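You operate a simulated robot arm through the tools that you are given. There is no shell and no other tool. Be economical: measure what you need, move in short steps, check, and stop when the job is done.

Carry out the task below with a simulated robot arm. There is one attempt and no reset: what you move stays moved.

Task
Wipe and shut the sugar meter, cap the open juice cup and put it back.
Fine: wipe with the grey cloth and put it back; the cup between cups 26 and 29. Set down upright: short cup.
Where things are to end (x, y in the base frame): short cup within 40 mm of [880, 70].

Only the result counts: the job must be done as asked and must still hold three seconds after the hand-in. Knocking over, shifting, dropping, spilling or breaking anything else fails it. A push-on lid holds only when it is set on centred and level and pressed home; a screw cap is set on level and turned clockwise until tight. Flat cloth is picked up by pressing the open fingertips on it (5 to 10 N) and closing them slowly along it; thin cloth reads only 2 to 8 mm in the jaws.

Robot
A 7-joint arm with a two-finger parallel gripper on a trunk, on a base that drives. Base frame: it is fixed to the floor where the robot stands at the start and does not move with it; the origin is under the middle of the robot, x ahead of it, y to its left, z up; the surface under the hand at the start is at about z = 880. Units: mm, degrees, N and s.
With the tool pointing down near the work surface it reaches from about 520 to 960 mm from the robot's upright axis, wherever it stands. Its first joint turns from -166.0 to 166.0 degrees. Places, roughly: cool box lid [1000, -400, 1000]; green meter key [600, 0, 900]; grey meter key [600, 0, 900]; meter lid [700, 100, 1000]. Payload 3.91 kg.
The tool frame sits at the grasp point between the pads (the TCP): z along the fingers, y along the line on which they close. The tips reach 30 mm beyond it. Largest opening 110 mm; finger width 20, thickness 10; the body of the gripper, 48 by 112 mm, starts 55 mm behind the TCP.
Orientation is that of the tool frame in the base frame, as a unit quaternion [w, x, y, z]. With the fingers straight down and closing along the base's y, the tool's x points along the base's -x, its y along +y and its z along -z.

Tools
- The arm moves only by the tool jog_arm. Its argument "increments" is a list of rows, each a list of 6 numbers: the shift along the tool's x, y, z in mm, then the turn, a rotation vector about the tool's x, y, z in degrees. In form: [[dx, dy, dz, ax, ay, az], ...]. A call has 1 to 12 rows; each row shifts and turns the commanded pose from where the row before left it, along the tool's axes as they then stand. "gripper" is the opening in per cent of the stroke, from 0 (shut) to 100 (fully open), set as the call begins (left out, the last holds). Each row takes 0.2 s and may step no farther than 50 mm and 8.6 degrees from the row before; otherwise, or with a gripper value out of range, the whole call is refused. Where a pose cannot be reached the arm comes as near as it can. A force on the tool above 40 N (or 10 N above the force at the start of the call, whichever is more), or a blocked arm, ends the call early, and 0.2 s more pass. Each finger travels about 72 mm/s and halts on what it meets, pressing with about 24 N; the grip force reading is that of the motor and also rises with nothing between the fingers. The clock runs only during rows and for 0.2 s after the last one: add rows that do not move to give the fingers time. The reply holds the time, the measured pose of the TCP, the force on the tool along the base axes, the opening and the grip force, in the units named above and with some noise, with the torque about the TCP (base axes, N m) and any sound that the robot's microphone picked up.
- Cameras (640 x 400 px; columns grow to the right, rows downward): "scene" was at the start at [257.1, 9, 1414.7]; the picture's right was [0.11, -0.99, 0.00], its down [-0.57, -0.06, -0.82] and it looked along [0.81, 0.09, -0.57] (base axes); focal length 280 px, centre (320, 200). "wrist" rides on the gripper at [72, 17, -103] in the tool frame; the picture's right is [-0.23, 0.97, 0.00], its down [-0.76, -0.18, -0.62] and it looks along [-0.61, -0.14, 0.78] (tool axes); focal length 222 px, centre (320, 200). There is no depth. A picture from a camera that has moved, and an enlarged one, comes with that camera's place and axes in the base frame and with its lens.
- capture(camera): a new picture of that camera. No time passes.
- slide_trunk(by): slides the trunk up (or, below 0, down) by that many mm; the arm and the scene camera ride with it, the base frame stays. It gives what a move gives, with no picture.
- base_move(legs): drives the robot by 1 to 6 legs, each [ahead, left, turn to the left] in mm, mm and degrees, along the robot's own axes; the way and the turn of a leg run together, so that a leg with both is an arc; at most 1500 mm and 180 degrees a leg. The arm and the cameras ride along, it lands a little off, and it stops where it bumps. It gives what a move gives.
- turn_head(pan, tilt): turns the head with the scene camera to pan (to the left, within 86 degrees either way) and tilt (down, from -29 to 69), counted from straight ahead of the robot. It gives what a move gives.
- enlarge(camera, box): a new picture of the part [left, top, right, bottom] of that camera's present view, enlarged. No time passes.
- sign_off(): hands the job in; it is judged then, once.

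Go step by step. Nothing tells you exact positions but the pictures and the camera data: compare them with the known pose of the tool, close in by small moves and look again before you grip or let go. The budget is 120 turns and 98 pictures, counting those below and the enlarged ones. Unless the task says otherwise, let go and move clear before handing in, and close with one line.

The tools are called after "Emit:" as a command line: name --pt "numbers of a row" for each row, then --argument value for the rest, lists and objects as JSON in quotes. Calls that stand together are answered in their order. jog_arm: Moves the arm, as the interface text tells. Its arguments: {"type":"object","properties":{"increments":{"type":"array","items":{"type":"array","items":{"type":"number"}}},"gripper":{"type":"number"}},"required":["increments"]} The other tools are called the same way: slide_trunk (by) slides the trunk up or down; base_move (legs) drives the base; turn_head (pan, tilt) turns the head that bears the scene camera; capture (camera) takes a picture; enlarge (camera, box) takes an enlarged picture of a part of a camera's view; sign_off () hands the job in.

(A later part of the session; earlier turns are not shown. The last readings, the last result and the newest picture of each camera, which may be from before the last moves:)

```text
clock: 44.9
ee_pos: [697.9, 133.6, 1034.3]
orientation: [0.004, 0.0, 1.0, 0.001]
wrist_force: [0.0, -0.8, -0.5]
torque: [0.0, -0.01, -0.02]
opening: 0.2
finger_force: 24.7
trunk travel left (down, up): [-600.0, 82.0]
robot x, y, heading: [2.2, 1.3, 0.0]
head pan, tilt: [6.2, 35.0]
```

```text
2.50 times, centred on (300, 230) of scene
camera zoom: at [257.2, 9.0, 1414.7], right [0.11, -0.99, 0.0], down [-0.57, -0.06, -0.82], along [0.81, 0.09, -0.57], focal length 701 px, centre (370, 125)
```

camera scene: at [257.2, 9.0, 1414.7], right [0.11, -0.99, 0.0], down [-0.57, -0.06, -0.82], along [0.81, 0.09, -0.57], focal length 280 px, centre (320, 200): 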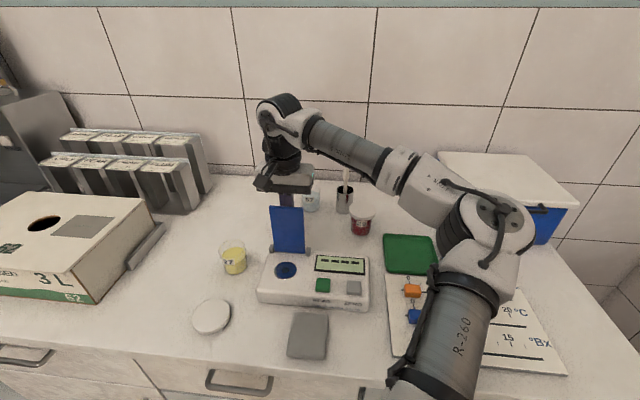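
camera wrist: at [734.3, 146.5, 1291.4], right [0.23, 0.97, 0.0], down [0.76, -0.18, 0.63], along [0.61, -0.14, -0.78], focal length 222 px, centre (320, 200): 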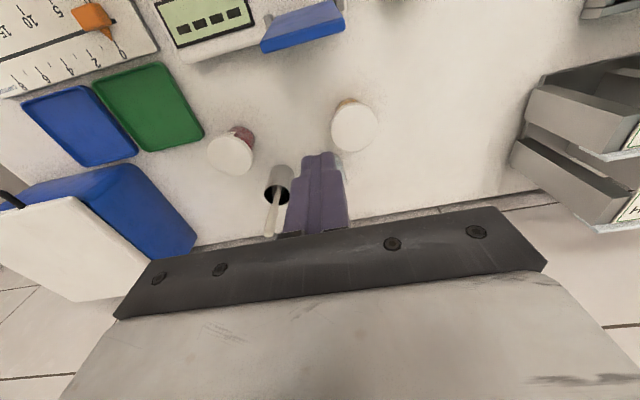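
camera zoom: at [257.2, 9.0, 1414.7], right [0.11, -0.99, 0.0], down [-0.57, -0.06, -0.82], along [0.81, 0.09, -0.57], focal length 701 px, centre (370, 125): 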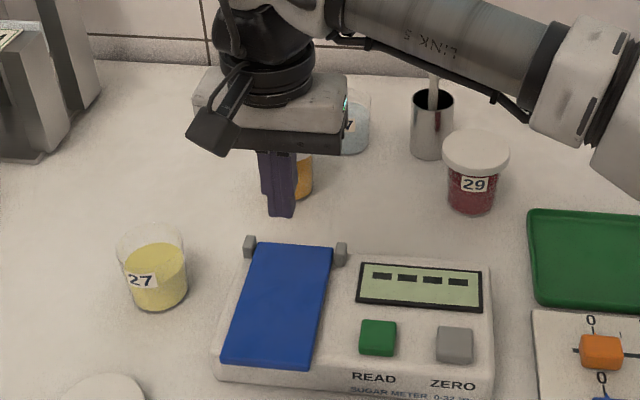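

The lid has fallen shut. I press it gently near its front to make sure.

Emit:
jog_arm --pt "25 0 0 0 0 0" --pt "28 0 0 0 0 0" --pt "0 0 20 0 0 0" --pt "0 0 20 0 0 0" --pt "0 0 12 0 0 0" --pt "0 0 4 0 0 0" --pt "0 0 2 0 0 0" --pt "0 0 0 0 0 0"

Emit:
jog_arm --pt "0 0 2 0 0 0" --pt "0 0 2 0 0 0" --pt "0 0 1 0 0 0" --pt "0 0 0 0 0 0"

```text
clock: 46.7
ee_pos: [644.9, 134.1, 976.1]
orientation: [0.003, 0.002, 1.0, 0.002]
wrist_force: [-0.1, 0.1, 0.7]
torque: [0.0, 0.0, 0.02]
opening: 0.2
finger_force: 24.2
trunk travel left (down, up): [-600.0, 82.0]
robot x, y, heading: [-1.3, -0.1, 0.1]
head pan, tilt: [6.2, 35.0]
```

```text
clock: 47.7
ee_pos: [645.8, 134.0, 970.3]
orientation: [0.004, 0.0, 1.0, 0.001]
wrist_force: [0.5, 0.9, 0.3]
torque: [-0.01, -0.01, -0.01]
opening: 0.0
finger_force: 24.3
trunk travel left (down, up): [-600.0, 82.0]
robot x, y, heading: [0.3, -1.1, 0.0]
head pan, tilt: [6.2, 35.0]
```

Emit:
jog_arm --pt "0 0 1.5 0 0 0" --pt "0 0 1.5 0 0 0" --pt "0 0 1.5 0 0 0" --pt "0 0 0 0 0 0"

Emit:
jog_arm --pt "0 0 1 0 0 0" --pt "0 0 1 0 0 0" --pt "0 0 0 0 0 0"

```text
clock: 48.7
ee_pos: [645.7, 133.7, 968.7]
orientation: [0.007, 0.0, 1.0, 0.003]
wrist_force: [3.5, -4.1, 19.7]
torque: [-0.12, -0.08, 0.15]
opening: 0.0
finger_force: 23.7
trunk travel left (down, up): [-600.0, 82.0]
robot x, y, heading: [-2.7, 3.7, -0.2]
head pan, tilt: [6.2, 35.0]
```

```text
clock: 49.5
ee_pos: [644.8, 133.2, 967.6]
orientation: [0.007, 0.001, 1.0, 0.003]
wrist_force: [7.2, -4.3, 36.3]
torque: [-0.15, -0.41, -0.02]
opening: 0.1
finger_force: 24.2
trunk travel left (down, up): [-600.0, 82.0]
robot x, y, heading: [-4.0, -1.1, -0.0]
head pan, tilt: [6.2, 35.0]
```

Emit:
jog_arm --pt "0 0 -5 0 0 0" --pt "0 0 -30 0 0 0" --pt "0 0 -30 0 0 0" --pt "20 30 0 0 0 0" --pt "25 40 0 0 0 0" --pt "25 40 0 0 0 0" --pt "10 24 0 0 0 0" --pt "0 0 0 0 0 0" --gripper 95

Emit:
capture --camera "wrist"

Emit:
enlarge --camera "scene" --box '[170, 200, 390, 370]'

```text
clock: 51.3
ee_pos: [565.4, 268.6, 1029.6]
orientation: [0.004, 0.001, 1.0, 0.001]
wrist_force: [0.0, -0.3, -0.3]
torque: [0.02, -0.01, -0.01]
opening: 104.5
finger_force: 0.0
trunk travel left (down, up): [-600.0, 82.0]
robot x, y, heading: [5.1, 1.2, 0.1]
head pan, tilt: [6.2, 35.0]
```

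```text
64 pictures are left
camera wrist: at [491.6, 283.0, 1132.3], right [0.23, 0.97, 0.0], down [0.76, -0.18, 0.63], along [0.61, -0.14, -0.78], focal length 222 px, centre (320, 200)
```

wrist: 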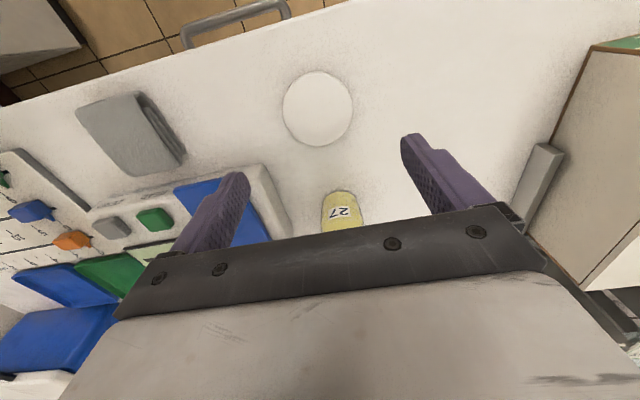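

```text
2.35 times, centred on (280, 285) of scene
camera zoom: at [257.2, 8.9, 1414.7], right [0.11, -0.99, 0.0], down [-0.57, -0.06, -0.82], along [0.81, 0.09, -0.57], focal length 660 px, centre (414, 0)
```

zoom: 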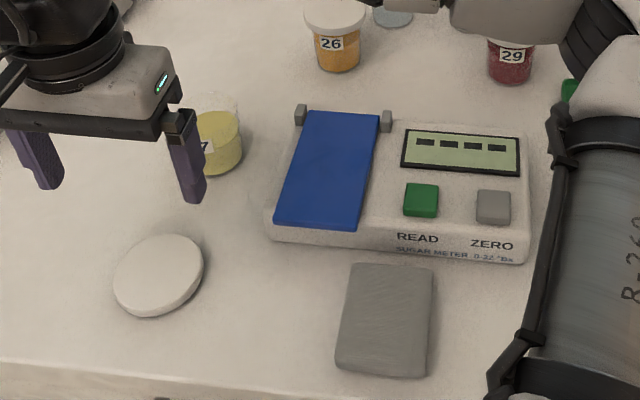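

The meter is shut. The cap is about 75 mm wide, centred near (561, 266); I go down around it.

Emit:
jog_arm --pt "2 -1 35 0 0 0" --pt "2 -1 35 0 0 0" --pt "0 0 25 0 0 0" --pt "0 0 12 0 0 0" --pt "0 0 6 0 0 0" --pt "0 0 0 0 0 0"

Emit:
capture --camera "wrist"

```text
clock: 52.7
ee_pos: [563.0, 267.1, 916.7]
orientation: [0.004, 0.0, 1.0, 0.001]
wrist_force: [0.9, -0.8, -0.7]
torque: [-0.01, 0.03, 0.01]
opening: 104.4
finger_force: 0.1
trunk travel left (down, up): [-600.0, 82.0]
robot x, y, heading: [0.6, 0.7, 0.2]
head pan, tilt: [6.2, 35.0]
```

```text
62 pictures are left
camera wrist: at [488.9, 281.2, 1019.0], right [0.23, 0.97, 0.0], down [0.76, -0.18, 0.63], along [0.61, -0.14, -0.78], focal length 222 px, centre (320, 200)
```

wrist: 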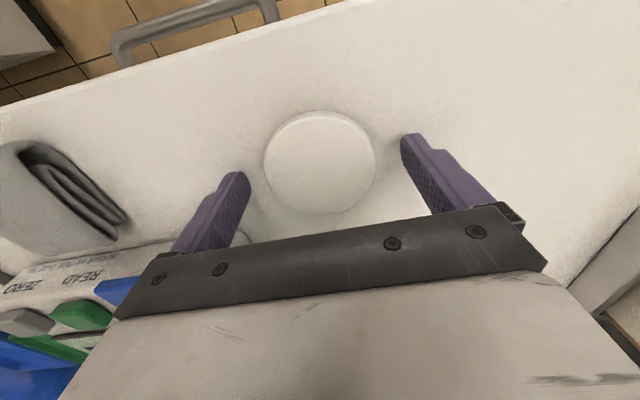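

Emit:
jog_arm --pt "0 0 2 0 0 0" --pt "0 0 0 0 0 0" --pt "0 0 0 0 0 0" --pt "0 0 0 0 0 0" --pt "0 0 0 0 0 0" --gripper 50

Emit:
capture --camera "wrist"

```text
clock: 53.9
ee_pos: [563.3, 266.0, 913.3]
orientation: [0.004, 0.0, 1.0, 0.002]
wrist_force: [0.6, 0.3, 2.3]
torque: [0.0, -0.02, 0.01]
opening: 72.2
finger_force: 24.0
trunk travel left (down, up): [-600.0, 82.0]
robot x, y, heading: [1.1, 2.3, -0.2]
head pan, tilt: [6.2, 35.0]
```

```text
61 pictures are left
camera wrist: at [488.9, 281.0, 1017.1], right [0.23, 0.97, 0.0], down [0.76, -0.18, 0.63], along [0.61, -0.14, -0.78], focal length 222 px, centre (320, 200)
```

wrist: 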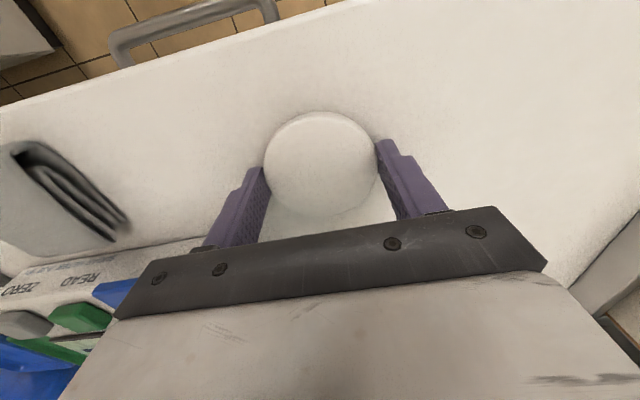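

Cap held (72 mm). I lift it and measure the cup rim.

Emit:
jog_arm --pt "0 0 -10 0 0 0" --pt "0 0 -40 0 0 0" --pt "0 0 -50 0 0 0" --pt "0 0 -40 0 0 0" --pt "0 0 0 0 0 0"

Emit:
capture --camera "wrist"

Emit:
enlarge --camera "scene" --box '[190, 220, 290, 300]'

```text
clock: 55.1
ee_pos: [561.1, 268.1, 1050.5]
orientation: [0.002, 0.0, 1.0, 0.001]
wrist_force: [0.3, -0.1, -0.7]
torque: [-0.01, -0.01, 0.01]
opening: 71.7
finger_force: 23.9
trunk travel left (down, up): [-600.0, 82.0]
robot x, y, heading: [3.1, 1.7, 0.0]
head pan, tilt: [6.2, 35.0]
```

```text
60 pictures are left
camera wrist: at [488.2, 281.8, 1154.3], right [0.23, 0.97, 0.0], down [0.76, -0.18, 0.63], along [0.61, -0.14, -0.78], focal length 222 px, centre (320, 200)
```

wrist: 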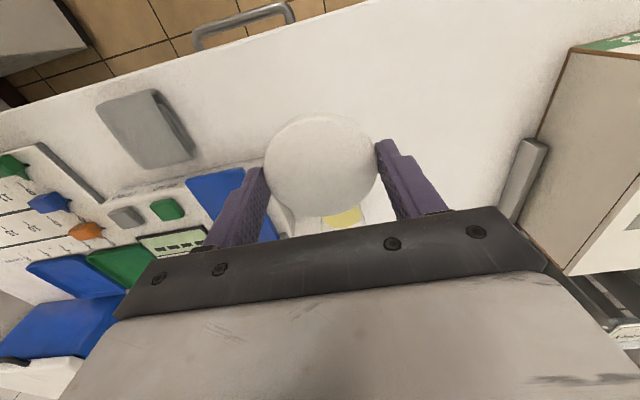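

```text
5.00 times, centred on (240, 260) of scene
camera zoom: at [257.3, 9.0, 1414.7], right [0.11, -0.99, 0.0], down [-0.57, -0.06, -0.82], along [0.81, 0.09, -0.57], focal length 1402 px, centre (720, -100)
```

zoom: 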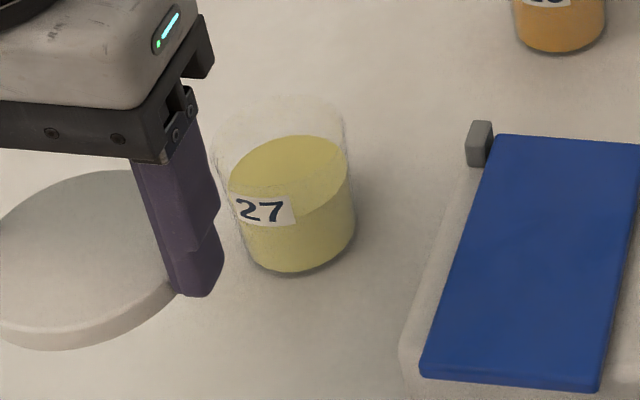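

Cup rim estimate: centre about (704, 268), z about 947, diameter 64. I move past it so the wrist camera sees it from above.

Emit:
jog_arm --pt "-40 0 0 0 0 0" --pt "-45 0 0 0 0 0" --pt "-45 0 0 0 0 0" --pt "-45 0 0 0 0 0" --pt "-5 0 0 0 0 0" --pt "0 0 0 0 0 0"

Emit:
capture --camera "wrist"

Emit:
enlarge --camera "scene" --box '[190, 200, 290, 300]'

```text
clock: 56.5
ee_pos: [741.9, 264.9, 1054.4]
orientation: [0.003, 0.0, 1.0, 0.001]
wrist_force: [0.4, -0.3, 0.2]
torque: [0.0, 0.0, 0.01]
opening: 72.3
finger_force: 24.3
trunk travel left (down, up): [-600.0, 82.0]
robot x, y, heading: [0.9, -0.3, -0.1]
head pan, tilt: [6.2, 35.0]
```

```text
58 pictures are left
camera wrist: at [667.3, 279.4, 1159.0], right [0.23, 0.97, 0.0], down [0.76, -0.18, 0.63], along [0.61, -0.14, -0.78], focal length 222 px, centre (320, 200)
```

wrist: 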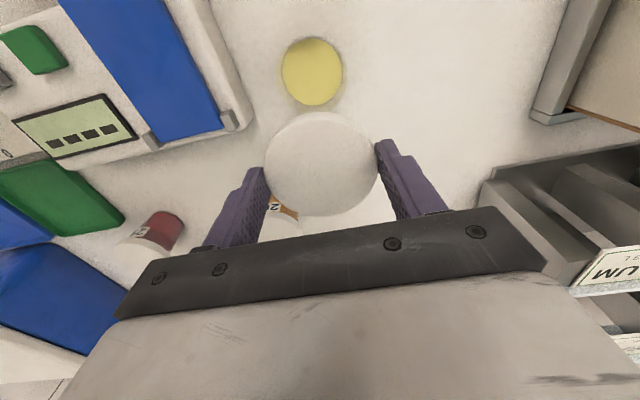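

```text
4.00 times, centred on (240, 250) of scene
camera zoom: at [257.2, 9.0, 1414.7], right [0.11, -0.99, 0.0], down [-0.57, -0.06, -0.82], along [0.81, 0.09, -0.57], focal length 1122 px, centre (640, 0)
```

zoom: 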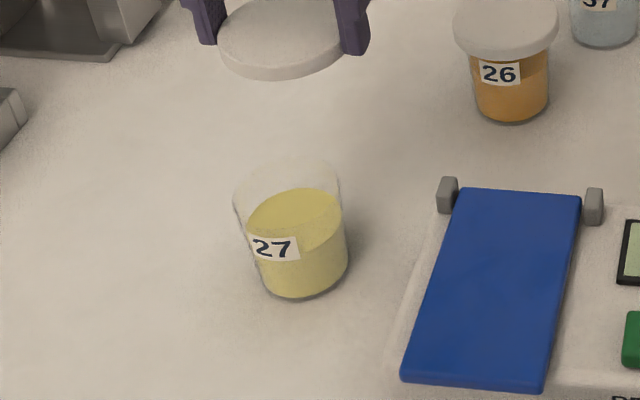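

Emit:
enlarge --camera "wrist" --box '[260, 20, 370, 120]'

Emit:
enlarge --camera "scene" --box '[230, 225, 290, 285]'

```text
4.00 times, centred on (315, 70) of wrist
camera zoom: at [667.3, 279.4, 1159.0], right [0.23, 0.97, 0.0], down [0.76, -0.18, 0.63], along [0.61, -0.14, -0.78], focal length 888 px, centre (340, 720)
```

zoom: 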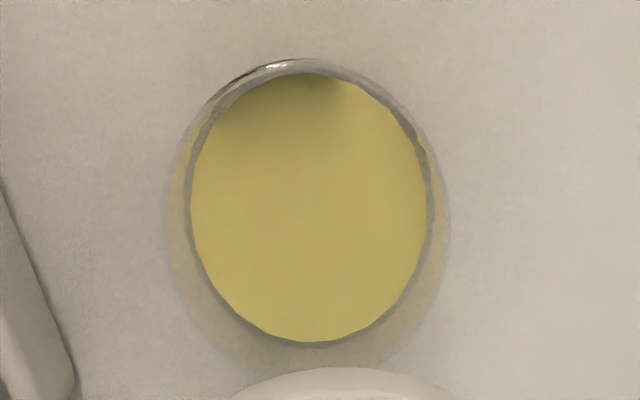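

```text
6.67 times, centred on (260, 255) of scene
camera zoom: at [257.2, 9.0, 1414.7], right [0.11, -0.99, 0.0], down [-0.57, -0.06, -0.82], along [0.81, 0.09, -0.57], focal length 1870 px, centre (720, -167)
```

zoom: 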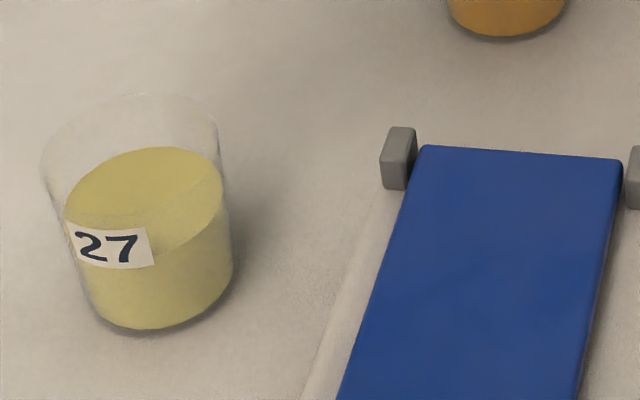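

Rim centre comes out near (702, 266), z about 948. I bring the cap over it, leaving some clearance.

Emit:
jog_arm --pt "20 0.5 0 0 0 0" --pt "18.5 0.5 0 0 0 0" --pt "0 0 20 0 0 0" --pt "0 0 20 0 0 0" --pt "0 0 12 0 0 0" --pt "0 0 0 0 0 0" --pt "0 0 0 0 0 0"

Emit:
enlarge --camera "scene" --box '[190, 210, 270, 290]'

Emit:
capture --camera "wrist"

```text
clock: 58.1
ee_pos: [702.9, 266.4, 1003.7]
orientation: [0.003, 0.0, 1.0, 0.002]
wrist_force: [0.0, -0.3, -0.2]
torque: [0.02, -0.02, 0.02]
opening: 72.0
finger_force: 24.3
trunk travel left (down, up): [-600.0, 82.0]
robot x, y, heading: [-0.2, -0.6, -0.2]
head pan, tilt: [6.2, 35.0]
```

```text
5.00 times, centred on (230, 250) of scene
camera zoom: at [257.2, 9.0, 1414.7], right [0.11, -0.99, 0.0], down [-0.57, -0.06, -0.82], along [0.81, 0.09, -0.57], focal length 1402 px, centre (770, -50)
```

zoom: 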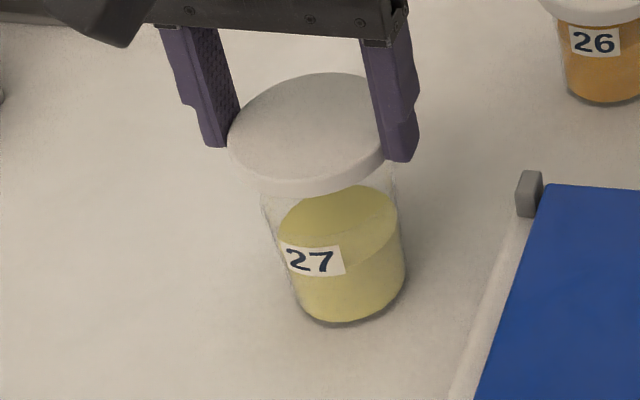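

```text
53 pictures are left
camera wrist: at [629.5, 281.3, 1107.5], right [0.23, 0.97, 0.0], down [0.76, -0.18, 0.63], along [0.61, -0.14, -0.78], focal length 222 px, centre (320, 200)
```

wrist: 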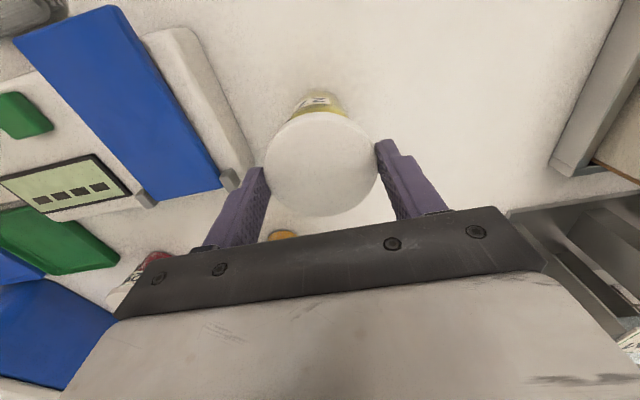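

Emit:
enlarge --camera "scene" --box '[205, 220, 255, 260]'

Emit:
enlarge --camera "wrist" --box '[250, 70, 400, 230]'

```text
10.00 times, centred on (230, 240) of scene
camera zoom: at [257.2, 9.0, 1414.7], right [0.11, -0.99, 0.0], down [-0.57, -0.06, -0.82], along [0.81, 0.09, -0.57], focal length 2804 px, centre (1220, -200)
```

zoom: 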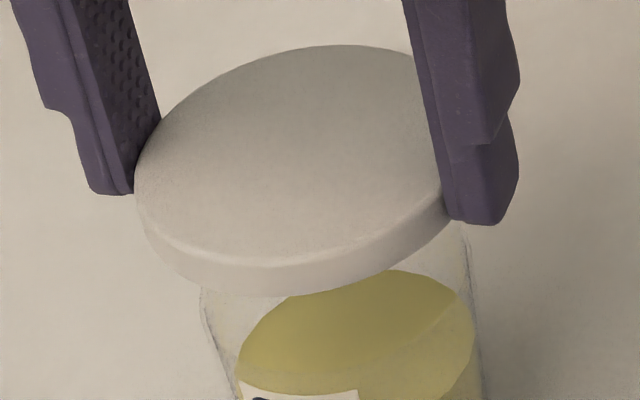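

```text
2.50 times, centred on (325, 150) of wrist
camera zoom: at [629.5, 281.3, 1107.5], right [0.23, 0.97, 0.0], down [0.76, -0.18, 0.63], along [0.61, -0.14, -0.78], focal length 555 px, centre (308, 325)
```

zoom: 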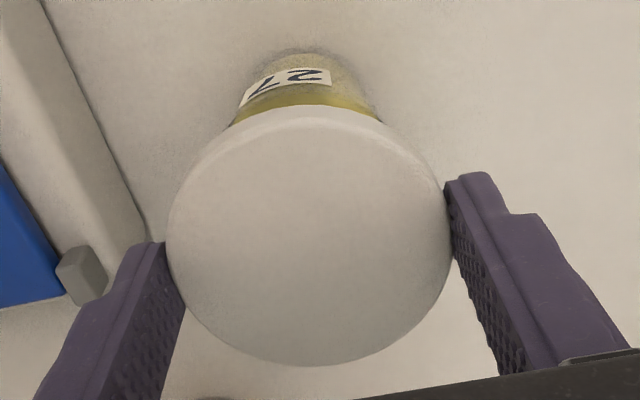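

Alignment looks close, but I want it judged with the cap just above the rim. I lower 13 mm and look again.

Emit:
jog_arm --pt "0 0 7 0 0 0" --pt "0 0 6 0 0 0" --pt "0 0 0 0 0 0" --pt "0 0 0 0 0 0"

Emit:
enlarge --camera "scene" --box '[205, 220, 255, 260]'

Emit:
enlarge --camera "wrist" --box '[250, 70, 400, 230]'

```text
clock: 59.1
ee_pos: [703.1, 266.3, 991.1]
orientation: [0.003, 0.0, 1.0, 0.002]
wrist_force: [-0.1, -0.8, 0.5]
torque: [0.03, 0.02, -0.02]
opening: 72.0
finger_force: 23.8
trunk travel left (down, up): [-600.0, 82.0]
robot x, y, heading: [0.3, -0.8, 0.0]
head pan, tilt: [6.2, 35.0]
```

```text
10.00 times, centred on (230, 240) of scene
camera zoom: at [257.2, 9.0, 1414.7], right [0.11, -0.99, 0.0], down [-0.57, -0.06, -0.82], along [0.81, 0.09, -0.57], focal length 2804 px, centre (1220, -200)
```

zoom: 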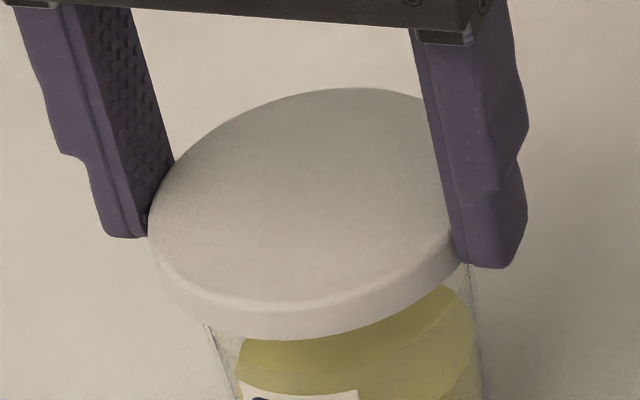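

```text
2.50 times, centred on (325, 150) of wrist
camera zoom: at [629.8, 281.4, 1093.8], right [0.23, 0.97, 0.0], down [0.76, -0.18, 0.63], along [0.61, -0.14, -0.78], focal length 555 px, centre (308, 325)
```

zoom: 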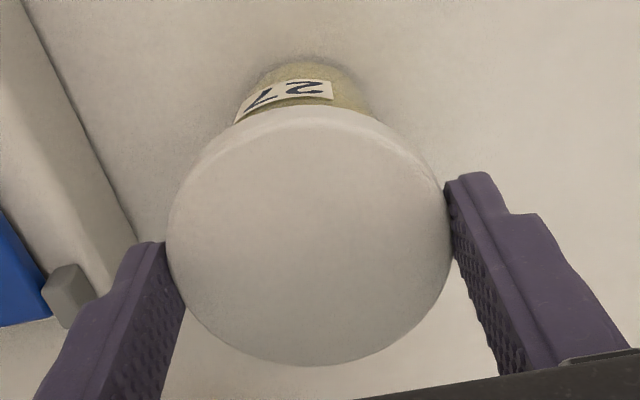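

Sideways looks within about 2 mm, but fore-aft is uncertain. I raise a little and yaw the tool 90°, so the wrist camera can judge x the same way.

Emit:
jog_arm --pt "0 0 -20 0 0 0" --pt "0 0 0 0 0 -8.2" --pt "0 0 0 0 0 -8.2" --pt "0 0 0 0 0 -8.2" --pt "0 0 0 0 0 -8.2" --pt "0 0 0 0 0 -8.2" --pt "0 0 0 0 0 -8.2" --pt "0 0 0 0 0 -8.2" --pt "0 0 0 0 0 -8.2" --pt "0 0 0 0 0 -8.2" --pt "0 0 0 0 0 -8.2" --pt "0 0 0 0 0 -8"

Emit:
capture --camera "wrist"

```text
clock: 61.7
ee_pos: [701.6, 261.1, 1007.6]
orientation: [0.002, -0.578, 0.816, 0.0]
wrist_force: [-0.3, -0.3, 0.4]
torque: [0.03, 0.02, -0.02]
opening: 72.2
finger_force: 24.5
out of reach, approached as far as the arm can: row 10, 11, 12
trunk travel left (down, up): [-600.0, 82.0]
robot x, y, heading: [0.6, -0.8, -0.1]
head pan, tilt: [6.2, 35.0]
```

```text
48 pictures are left
camera wrist: at [659.6, 196.6, 1110.6], right [-0.84, 0.54, 0.0], down [0.42, 0.66, 0.63], along [0.34, 0.53, -0.78], focal length 222 px, centre (320, 200)
```

wrist: 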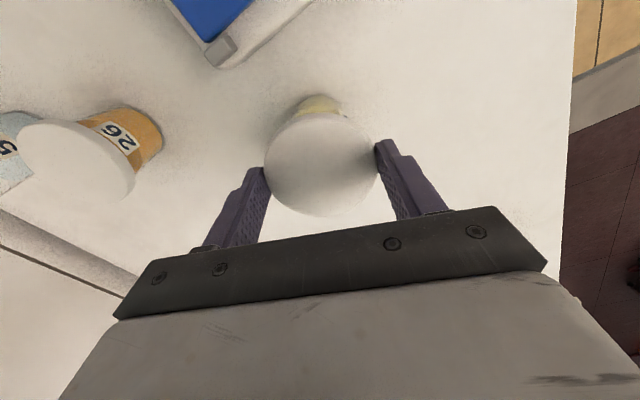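

Emit:
enlarge --camera "wrist" --box '[250, 70, 400, 230]'

Emit:
enlarge --camera "wrist" --box '[280, 80, 360, 140]'

```text
2.50 times, centred on (325, 150) of wrist
camera zoom: at [659.6, 196.6, 1110.6], right [-0.84, 0.54, 0.0], down [0.42, 0.66, 0.63], along [0.34, 0.53, -0.78], focal length 555 px, centre (308, 325)
```

zoom: 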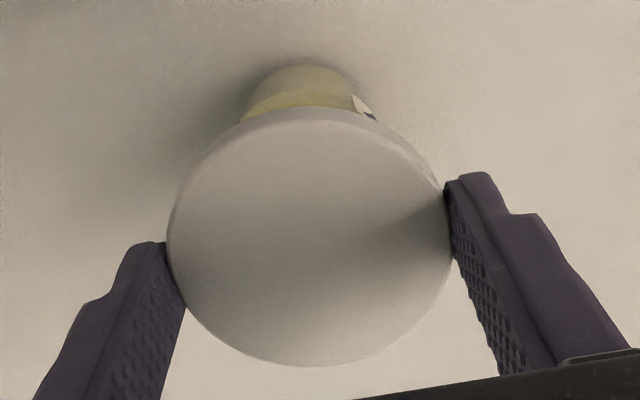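

```text
6.67 times, centred on (320, 110) of wrist
camera zoom: at [659.6, 196.6, 1110.6], right [-0.84, 0.54, 0.0], down [0.42, 0.66, 0.63], along [0.34, 0.53, -0.78], focal length 1481 px, centre (320, 800)
```

zoom: 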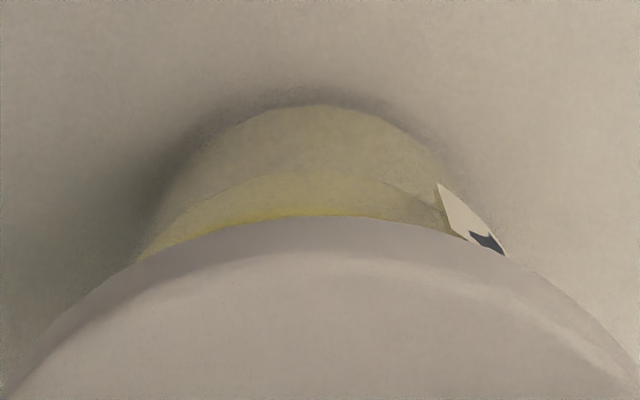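

Emit:
enlarge --camera "scene" --box '[205, 215, 255, 255]'

Emit:
jog_arm --pt "0 0 0 0 0 0"

```text
10.00 times, centred on (230, 235) of scene
camera zoom: at [257.5, 9.0, 1414.6], right [0.11, -0.99, 0.0], down [-0.57, -0.06, -0.82], along [0.81, 0.09, -0.57], focal length 2804 px, centre (1220, -150)
```

zoom: 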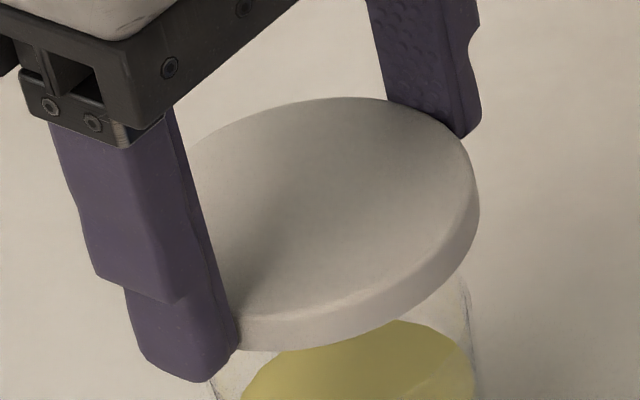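

```text
clock: 62.1
ee_pos: [700.2, 260.7, 1006.9]
orientation: [0.003, -0.578, 0.816, -0.002]
wrist_force: [-0.5, 0.3, -0.8]
torque: [0.02, 0.0, -0.04]
opening: 72.4
finger_force: 23.6
trunk travel left (down, up): [-600.0, 82.0]
robot x, y, heading: [0.2, 0.6, -0.2]
head pan, tilt: [6.2, 35.0]
```

The two wrist views place the cup at about (702.6, 263.8) in the camera frame; the earlier unturned pose was within about 1 mm of it. I turn back and check the pose.

Emit:
jog_arm --pt "0 0 0 0 0 8.2" --pt "0 0 0 0 0 8.2" --pt "0 0 0 0 0 8.2" --pt "0 0 0 0 0 8.2" --pt "0 0 0 0 0 8.2" --pt "0 0 0 0 0 8.2" --pt "0 0 0 0 0 8.2" --pt "0 0 0 0 0 8.2" --pt "0 0 0 0 0 5" --pt "0 0 0 0 0 0"

Emit:
enlarge --camera "wrist" --box '[250, 70, 400, 230]'

```text
clock: 64.3
ee_pos: [701.3, 260.3, 1006.4]
orientation: [0.002, 0.0, 1.0, 0.001]
wrist_force: [0.0, -0.2, -0.8]
torque: [0.0, -0.01, -0.02]
opening: 72.1
finger_force: 24.5
trunk travel left (down, up): [-600.0, 82.0]
robot x, y, heading: [-1.1, 2.0, -0.2]
head pan, tilt: [6.2, 35.0]
```

```text
2.50 times, centred on (325, 150) of wrist
camera zoom: at [627.2, 275.9, 1110.9], right [0.23, 0.97, 0.0], down [0.76, -0.18, 0.63], along [0.61, -0.14, -0.78], focal length 555 px, centre (308, 325)
```

zoom: 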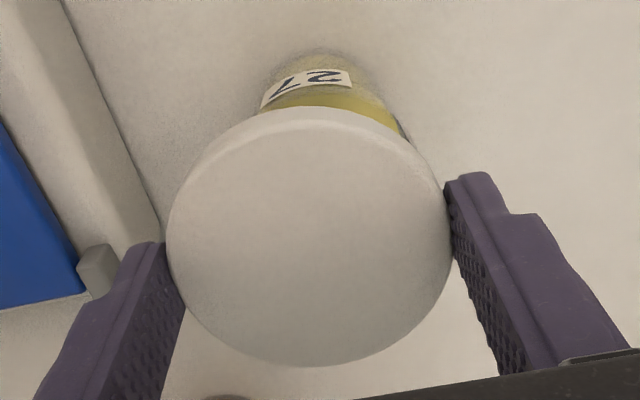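

Emit:
jog_arm --pt "-2.1 5 0 0 0 0" --pt "0 0 8 0 0 0" --pt "0 0 8 0 0 0" --pt "0 0 0 0 0 0" --pt "0 0 0 0 0 0"

Emit:
enlarge --camera "wrist" --box '[250, 70, 400, 230]'

Emit:
enlarge --camera "scene" --box '[205, 220, 255, 260]'

```text
clock: 65.5
ee_pos: [702.6, 265.6, 991.3]
orientation: [0.003, 0.0, 1.0, 0.0]
wrist_force: [-0.6, -0.5, 0.1]
torque: [0.0, 0.04, -0.01]
opening: 72.1
finger_force: 23.8
trunk travel left (down, up): [-600.0, 82.0]
robot x, y, heading: [-1.2, -1.4, -0.1]
head pan, tilt: [6.2, 35.0]
```

```text
2.50 times, centred on (325, 150) of wrist
camera zoom: at [629.3, 280.9, 1095.3], right [0.23, 0.97, 0.0], down [0.76, -0.18, 0.63], along [0.61, -0.14, -0.78], focal length 555 px, centre (308, 325)
```

zoom: 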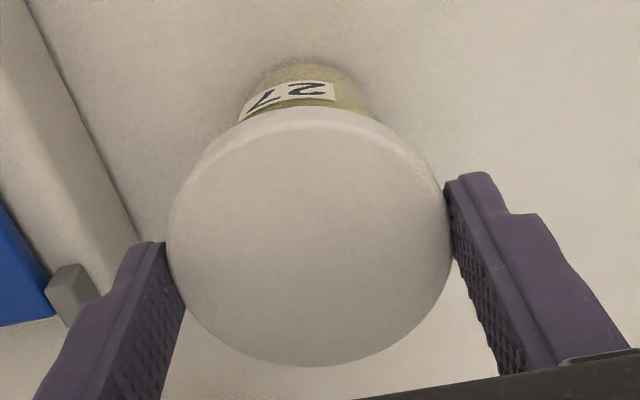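

```text
10.00 times, centred on (230, 240) of scene
camera zoom: at [257.2, 9.0, 1414.7], right [0.11, -0.99, 0.0], down [-0.57, -0.06, -0.82], along [0.81, 0.09, -0.57], focal length 2804 px, centre (1220, -200)
```

zoom: 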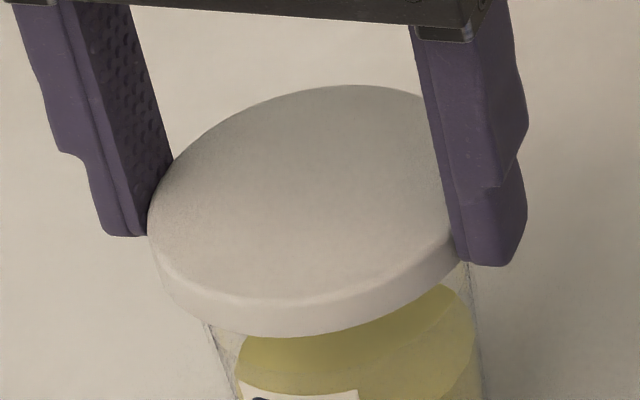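

Aligned in the wrist view. I lower the cap in small steps onto the rim.

Emit:
jog_arm --pt "0 0 2 0 0 0" --pt "0 0 2 0 0 0" --pt "0 0 2 0 0 0" --pt "0 0 0 0 0 0"

Emit:
jog_arm --pt "0 0 1 0 0 0" --pt "0 0 1 0 0 0" --pt "0 0 1 0 0 0" --pt "0 0 0 0 0 0"

Emit:
jog_arm --pt "0 0 1 0 0 0" --pt "0 0 1 0 0 0" --pt "0 0 0 0 0 0"

```text
clock: 66.5
ee_pos: [702.5, 266.4, 985.0]
orientation: [0.003, 0.0, 1.0, 0.001]
wrist_force: [0.1, 0.9, 0.2]
torque: [0.01, 0.02, 0.02]
opening: 72.1
finger_force: 24.0
trunk travel left (down, up): [-600.0, 82.0]
robot x, y, heading: [-0.0, -1.2, 0.1]
head pan, tilt: [6.2, 35.0]
```

```text
clock: 67.5
ee_pos: [704.2, 265.7, 982.0]
orientation: [0.002, 0.001, 1.0, 0.001]
wrist_force: [-0.6, -0.6, 0.2]
torque: [0.01, 0.02, 0.0]
opening: 72.1
finger_force: 23.8
trunk travel left (down, up): [-600.0, 82.0]
robot x, y, heading: [-3.0, 3.4, -0.1]
head pan, tilt: [6.2, 35.0]
```

```text
clock: 68.3
ee_pos: [701.9, 265.0, 980.3]
orientation: [0.003, 0.0, 1.0, 0.001]
wrist_force: [0.7, -0.3, -0.7]
torque: [0.03, 0.01, -0.03]
opening: 72.2
finger_force: 23.9
trunk travel left (down, up): [-600.0, 82.0]
robot x, y, heading: [0.1, -1.2, -0.1]
head pan, tilt: [6.2, 35.0]
```

Emit:
jog_arm --pt "0 0 1 0 0 0" --pt "0 0 1 0 0 0" --pt "0 0 0 0 0 0"

Emit:
jog_arm --pt "0 0 1 0 0 0" --pt "0 0 1 0 0 0" --pt "0 0 0 0 0 0"

Emit:
enlarge --camera "scene" --box '[205, 230, 255, 270]'

Emit:
enlarge --camera "wrist" --box '[250, 70, 400, 230]'

```text
clock: 69.1
ee_pos: [702.9, 265.1, 978.0]
orientation: [0.003, 0.0, 1.0, 0.001]
wrist_force: [0.1, 0.0, -0.6]
torque: [-0.02, 0.05, 0.0]
opening: 72.1
finger_force: 23.0
trunk travel left (down, up): [-600.0, 82.0]
robot x, y, heading: [0.4, 2.2, -0.0]
head pan, tilt: [6.2, 35.0]
```

```text
clock: 69.9
ee_pos: [703.1, 265.8, 976.5]
orientation: [0.003, 0.0, 1.0, 0.001]
wrist_force: [0.5, -0.3, -0.8]
torque: [0.0, 0.01, -0.02]
opening: 72.2
finger_force: 24.0
trunk travel left (down, up): [-600.0, 82.0]
robot x, y, heading: [0.4, 0.1, 0.1]
head pan, tilt: [6.2, 35.0]
```

```text
10.00 times, centred on (230, 250) of scene
camera zoom: at [257.2, 9.0, 1414.7], right [0.11, -0.99, 0.0], down [-0.57, -0.06, -0.82], along [0.81, 0.09, -0.57], focal length 2804 px, centre (1220, -300)
```

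zoom: 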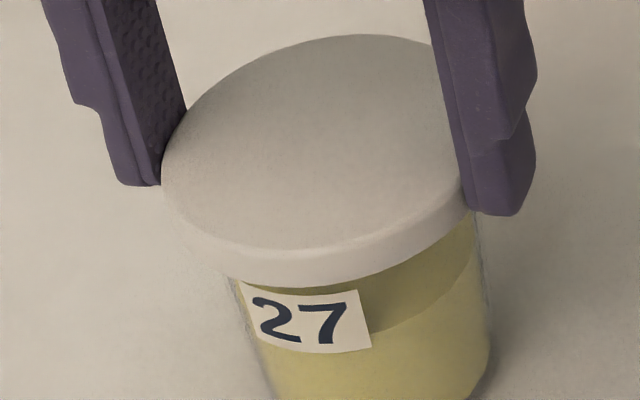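

```text
2.50 times, centred on (325, 150) of wrist
camera zoom: at [629.3, 281.2, 1079.5], right [0.23, 0.97, 0.0], down [0.76, -0.18, 0.63], along [0.61, -0.14, -0.78], focal length 555 px, centre (308, 325)
```

zoom: 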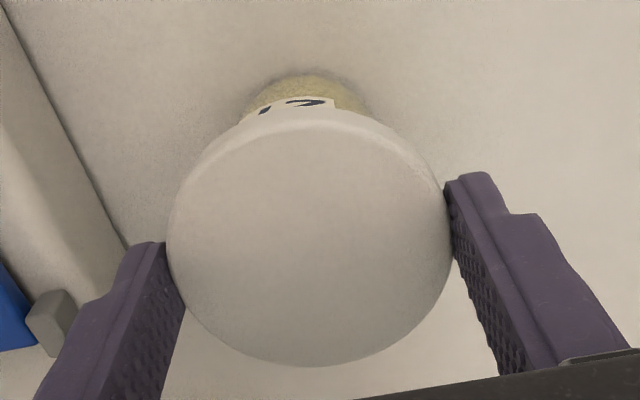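

Emit:
jog_arm --pt "0 -0.7 0 0 0 0" --pt "0 0 1 0 0 0" --pt "0 0 1 0 0 0" --pt "0 0 0 0 0 0"

Emit:
jog_arm --pt "0 0 1 0 0 0" --pt "0 0 1 0 0 0" --pt "0 0 0 0 0 0"

Emit:
jog_arm --pt "0 0 1 0 0 0" --pt "0 0 1 0 0 0" --pt "0 0 0 0 0 0"

```text
clock: 70.9
ee_pos: [703.5, 265.7, 975.1]
orientation: [0.003, 0.0, 1.0, 0.0]
wrist_force: [0.1, 0.6, 1.6]
torque: [-0.07, 0.0, 0.01]
opening: 72.2
finger_force: 24.4
trunk travel left (down, up): [-600.0, 82.0]
robot x, y, heading: [0.6, 0.0, 0.1]
head pan, tilt: [6.2, 35.0]
```

```text
clock: 71.7
ee_pos: [701.8, 266.5, 973.8]
orientation: [0.004, 0.0, 1.0, 0.002]
wrist_force: [1.0, 0.4, 15.9]
torque: [-0.31, -0.11, 0.0]
opening: 72.1
finger_force: 24.3
trunk travel left (down, up): [-600.0, 82.0]
robot x, y, heading: [0.2, -0.1, -0.0]
head pan, tilt: [6.2, 35.0]
heard: snap
```

```text
clock: 72.5
ee_pos: [701.1, 266.7, 973.7]
orientation: [0.006, 0.0, 1.0, 0.004]
wrist_force: [7.6, 1.8, 32.4]
torque: [0.05, -0.33, 0.01]
opening: 72.3
finger_force: 24.2
trunk travel left (down, up): [-600.0, 82.0]
robot x, y, heading: [-1.5, -4.0, 0.1]
head pan, tilt: [6.2, 35.0]
```

A snap was heard: the cap is on. I relieve the press, open, lift and inspect.

Emit:
jog_arm --pt "0 0 -1 0 0 0" --pt "0 0 -1 0 0 0" --pt "0 0 0 0 0 0"

Emit:
jog_arm --pt "0 0 0 0 0 0" --pt "0 0 0 0 0 0" --pt "0 0 -5 0 0 0" --pt "0 0 -15 0 0 0" --pt "0 0 -30 0 0 0" --pt "0 0 -40 0 0 0" --pt "0 0 0 0 0 0" --gripper 85

Emit:
enlarge --camera "scene" --box '[195, 210, 275, 290]'

Emit:
capture --camera "wrist"

```text
clock: 73.3
ee_pos: [701.0, 265.9, 973.2]
orientation: [0.002, -0.001, 1.0, 0.001]
wrist_force: [5.6, 4.7, 20.2]
torque: [0.36, -0.2, 0.01]
opening: 71.9
finger_force: 23.9
trunk travel left (down, up): [-600.0, 82.0]
robot x, y, heading: [-0.6, 1.0, 0.0]
head pan, tilt: [6.2, 35.0]
```

```text
clock: 74.9
ee_pos: [700.2, 263.6, 1062.4]
orientation: [0.002, -0.001, 1.0, 0.001]
wrist_force: [-0.4, -0.3, -0.1]
torque: [-0.01, 0.02, 0.02]
opening: 93.5
finger_force: 0.0
trunk travel left (down, up): [-600.0, 82.0]
robot x, y, heading: [0.2, -2.5, 0.1]
head pan, tilt: [6.2, 35.0]
```

```text
5.00 times, centred on (235, 250) of scene
camera zoom: at [257.4, 9.0, 1414.7], right [0.11, -0.99, 0.0], down [-0.57, -0.06, -0.82], along [0.81, 0.09, -0.57], focal length 1402 px, centre (745, -50)
```

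zoom: 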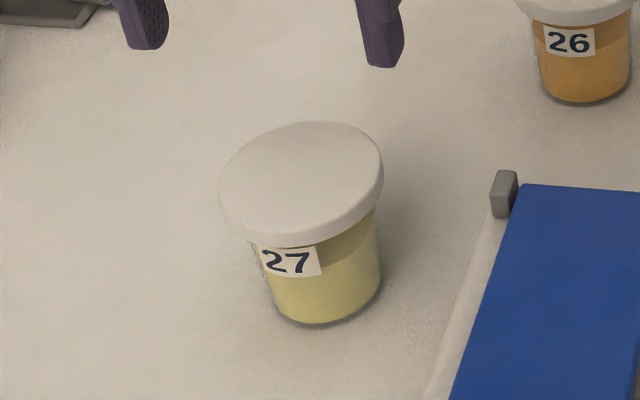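

```text
38 pictures are left
camera wrist: at [626.9, 277.9, 1166.1], right [0.23, 0.97, 0.0], down [0.76, -0.18, 0.63], along [0.61, -0.14, -0.78], focal length 222 px, centre (320, 200)
```

wrist: 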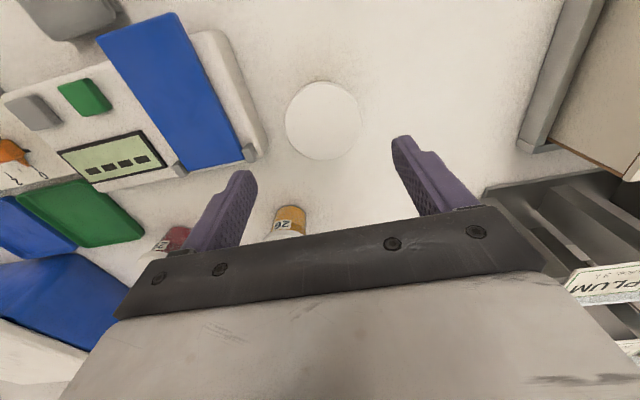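

The cap sits level. The cap is wider than the body, so vertical fingers can only hold the cup by the cap; I take the full cap height and test-lift slightly.

Emit:
jog_arm --pt "-3 3 0 0 0 0" --pt "0 0 30 0 0 0" --pt "0 0 30 0 0 0" --pt "0 0 20 0 0 0" --pt "0 0 15 0 0 0" --pt "0 0 5 0 0 0" --pt "0 0 0 0 0 0"

Emit:
jog_arm --pt "0 0 0 0 0 0" --pt "0 0 0 0 0 0" --pt "0 0 0 0 0 0" --gripper 50

Emit:
jog_arm --pt "0 0 -2 0 0 0" --pt "0 0 -3 0 0 0" --pt "0 0 -3 0 0 0" --pt "0 0 0 0 0 0"

Emit:
enlarge --camera "scene" --box '[195, 210, 275, 290]'

```text
clock: 76.5
ee_pos: [705.0, 268.3, 961.6]
orientation: [0.003, -0.001, 1.0, 0.001]
wrist_force: [0.0, -0.3, 0.7]
torque: [-0.02, 0.01, -0.01]
opening: 93.4
finger_force: 0.0
trunk travel left (down, up): [-600.0, 82.0]
robot x, y, heading: [0.6, 1.3, 0.1]
head pan, tilt: [6.2, 35.0]
```

```text
clock: 77.3
ee_pos: [705.6, 269.1, 963.2]
orientation: [0.002, -0.001, 1.0, 0.001]
wrist_force: [0.8, -1.0, 0.2]
torque: [-0.01, -0.03, -0.01]
opening: 71.9
finger_force: 24.3
trunk travel left (down, up): [-600.0, 82.0]
robot x, y, heading: [0.1, -3.0, 0.0]
head pan, tilt: [6.2, 35.0]
```

```text
clock: 78.3
ee_pos: [706.9, 269.2, 969.3]
orientation: [0.003, 0.0, 1.0, 0.001]
wrist_force: [0.9, -0.8, -1.9]
torque: [-0.04, -0.02, 0.01]
opening: 72.3
finger_force: 24.0
trunk travel left (down, up): [-600.0, 82.0]
robot x, y, heading: [-0.1, 1.5, 0.2]
head pan, tilt: [6.2, 35.0]
```

```text
5.00 times, centred on (235, 250) of scene
camera zoom: at [257.3, 9.1, 1414.7], right [0.11, -0.99, 0.0], down [-0.57, -0.06, -0.82], along [0.81, 0.09, -0.57], focal length 1402 px, centre (745, -50)
```

zoom: 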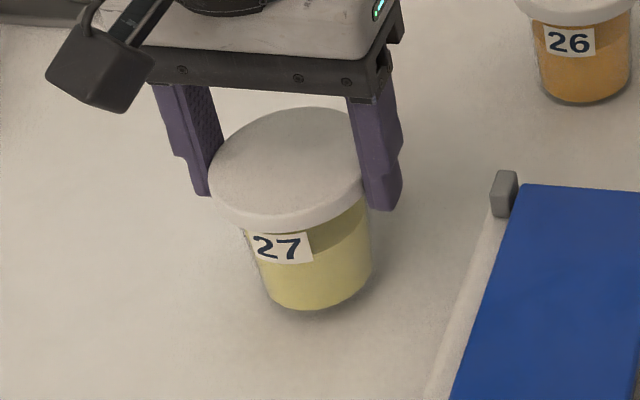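

The cup lifts with its cap. I raise it clear of everything and carry it to above (876, 69).

Emit:
jog_arm --pt "0 0 -20 0 0 0" --pt "0 0 -35 0 0 0" --pt "0 0 -35 0 0 0" --pt "0 0 -15 0 0 0" --pt "0 0 0 0 0 0"

Emit:
jog_arm --pt "-15 -18 0 0 0 0" --pt "-25 -30 0 0 0 0" --pt "-25 -30 0 0 0 0" --pt "-28 -32 0 0 0 0" --pt "-28 -32 0 0 0 0" --pt "-25 -30 0 0 0 0" --pt "-18 -20 0 0 0 0" --pt "-6 -8 0 0 0 0" --pt "0 0 0 0 0 0"

Emit:
capture --camera "scene"

Emit:
capture --camera "wrist"

```text
clock: 79.5
ee_pos: [705.4, 269.1, 1075.4]
orientation: [0.002, 0.001, 1.0, 0.002]
wrist_force: [0.1, 0.1, -1.7]
torque: [0.0, -0.01, -0.01]
opening: 72.2
finger_force: 24.0
trunk travel left (down, up): [-600.0, 82.0]
robot x, y, heading: [-0.4, 0.5, -0.1]
head pan, tilt: [6.2, 35.0]
```

```text
clock: 81.5
ee_pos: [874.0, 70.2, 1073.9]
orientation: [0.003, -0.001, 1.0, 0.0]
wrist_force: [-0.3, 0.9, -1.4]
torque: [-0.02, 0.01, 0.0]
opening: 72.3
finger_force: 24.2
trunk travel left (down, up): [-600.0, 82.0]
robot x, y, heading: [-3.3, 0.7, 0.2]
head pan, tilt: [6.2, 35.0]
```

```text
36 pictures are left
camera scene: at [257.3, 9.1, 1414.7], right [0.11, -0.99, 0.0], down [-0.57, -0.06, -0.82], along [0.81, 0.09, -0.57], focal length 280 px, centre (320, 200)
```

scene: 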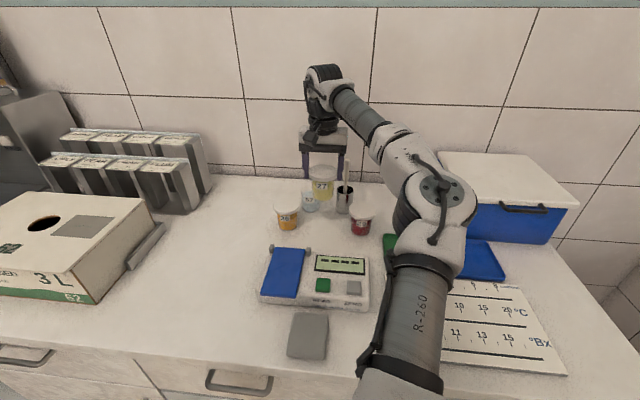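

```text
35 pictures are left
camera wrist: at [800.9, 83.7, 1178.3], right [0.23, 0.97, 0.0], down [0.76, -0.18, 0.63], along [0.61, -0.14, -0.78], focal length 222 px, centre (320, 200)
```

wrist: 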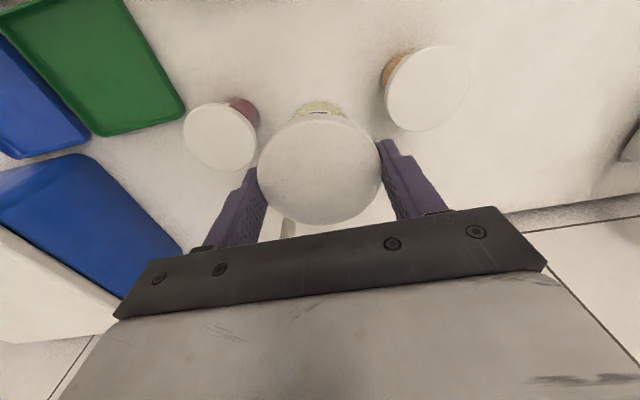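

Well placed between 26 and 29. I lower it.

Emit:
jog_arm --pt "-1 0 25 0 0 0" --pt "0 0 30 0 0 0" --pt "0 0 25 0 0 0" --pt "0 0 15 0 0 0" --pt "0 0 8 0 0 0" --pt "0 0 3 0 0 0" --pt "0 0 0 0 0 0"

Emit:
jog_arm --pt "0 0 1 0 0 0" --pt "0 0 1 0 0 0" --pt "0 0 0 0 0 0"

Emit:
enlarge --camera "scene" --box '[260, 160, 390, 260]'

```text
clock: 83.1
ee_pos: [877.5, 68.8, 970.4]
orientation: [0.003, 0.0, 1.0, 0.001]
wrist_force: [-0.5, 0.1, -1.2]
torque: [0.01, 0.01, -0.02]
opening: 72.0
finger_force: 23.8
trunk travel left (down, up): [-600.0, 82.0]
robot x, y, heading: [2.0, -0.8, -0.0]
head pan, tilt: [6.2, 35.0]
```

```text
clock: 83.9
ee_pos: [876.2, 68.6, 968.2]
orientation: [0.002, 0.0, 1.0, 0.0]
wrist_force: [0.0, -0.9, -0.5]
torque: [0.02, 0.01, 0.02]
opening: 72.3
finger_force: 24.2
trunk travel left (down, up): [-600.0, 82.0]
robot x, y, heading: [0.7, 0.9, 0.2]
head pan, tilt: [6.2, 35.0]
```

```text
4.00 times, centred on (325, 210) of scene
camera zoom: at [257.3, 9.0, 1414.7], right [0.11, -0.99, 0.0], down [-0.57, -0.06, -0.82], along [0.81, 0.09, -0.57], focal length 1122 px, centre (300, 160)
```

zoom: 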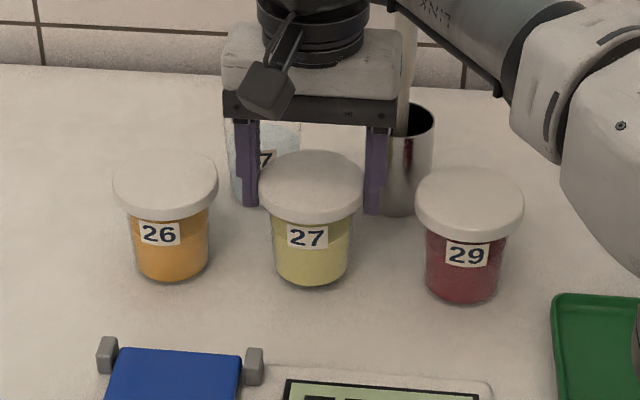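

Emit:
jog_arm --pt "0 0 1 0 0 0" --pt "0 0 1 0 0 0" --pt "0 0 1 0 0 0" --pt "0 0 0 0 0 0"

Emit:
jog_arm --pt "0 0 1 0 0 0" --pt "0 0 0.5 0 0 0" --pt "0 0 0 0 0 0"

```text
clock: 84.9
ee_pos: [876.3, 68.1, 964.1]
orientation: [0.002, 0.0, 1.0, 0.0]
wrist_force: [0.0, 0.4, -1.8]
torque: [-0.04, 0.0, -0.01]
opening: 72.2
finger_force: 23.5
trunk travel left (down, up): [-600.0, 82.0]
robot x, y, heading: [2.3, 0.6, 0.3]
head pan, tilt: [6.2, 35.0]
```

```text
clock: 85.7
ee_pos: [875.5, 69.1, 962.7]
orientation: [0.003, 0.0, 1.0, 0.001]
wrist_force: [0.0, 0.6, -0.7]
torque: [0.01, 0.0, -0.02]
opening: 72.0
finger_force: 23.9
trunk travel left (down, up): [-600.0, 82.0]
robot x, y, heading: [-0.5, -1.0, 0.0]
head pan, tilt: [6.2, 35.0]
```

Emit:
jog_arm --pt "0 0 0.7 0 0 0" --pt "0 0 0.7 0 0 0" --pt "0 0 0 0 0 0"

Emit:
jog_arm --pt "0 0 0.5 0 0 0" --pt "0 0 0 0 0 0"

```text
clock: 86.5
ee_pos: [876.5, 68.9, 962.9]
orientation: [0.003, 0.0, 1.0, 0.002]
wrist_force: [1.5, -0.8, 6.4]
torque: [0.0, -0.01, 0.02]
opening: 72.1
finger_force: 24.0
trunk travel left (down, up): [-600.0, 82.0]
robot x, y, heading: [-2.8, -1.1, 0.5]
head pan, tilt: [6.2, 35.0]
```

```text
clock: 87.1
ee_pos: [876.8, 69.0, 962.5]
orientation: [0.004, 0.0, 1.0, 0.001]
wrist_force: [5.0, -2.5, 12.1]
torque: [-0.06, -0.07, 0.0]
opening: 72.2
finger_force: 24.3
trunk travel left (down, up): [-600.0, 82.0]
robot x, y, heading: [0.6, 0.7, -0.0]
head pan, tilt: [6.2, 35.0]
```

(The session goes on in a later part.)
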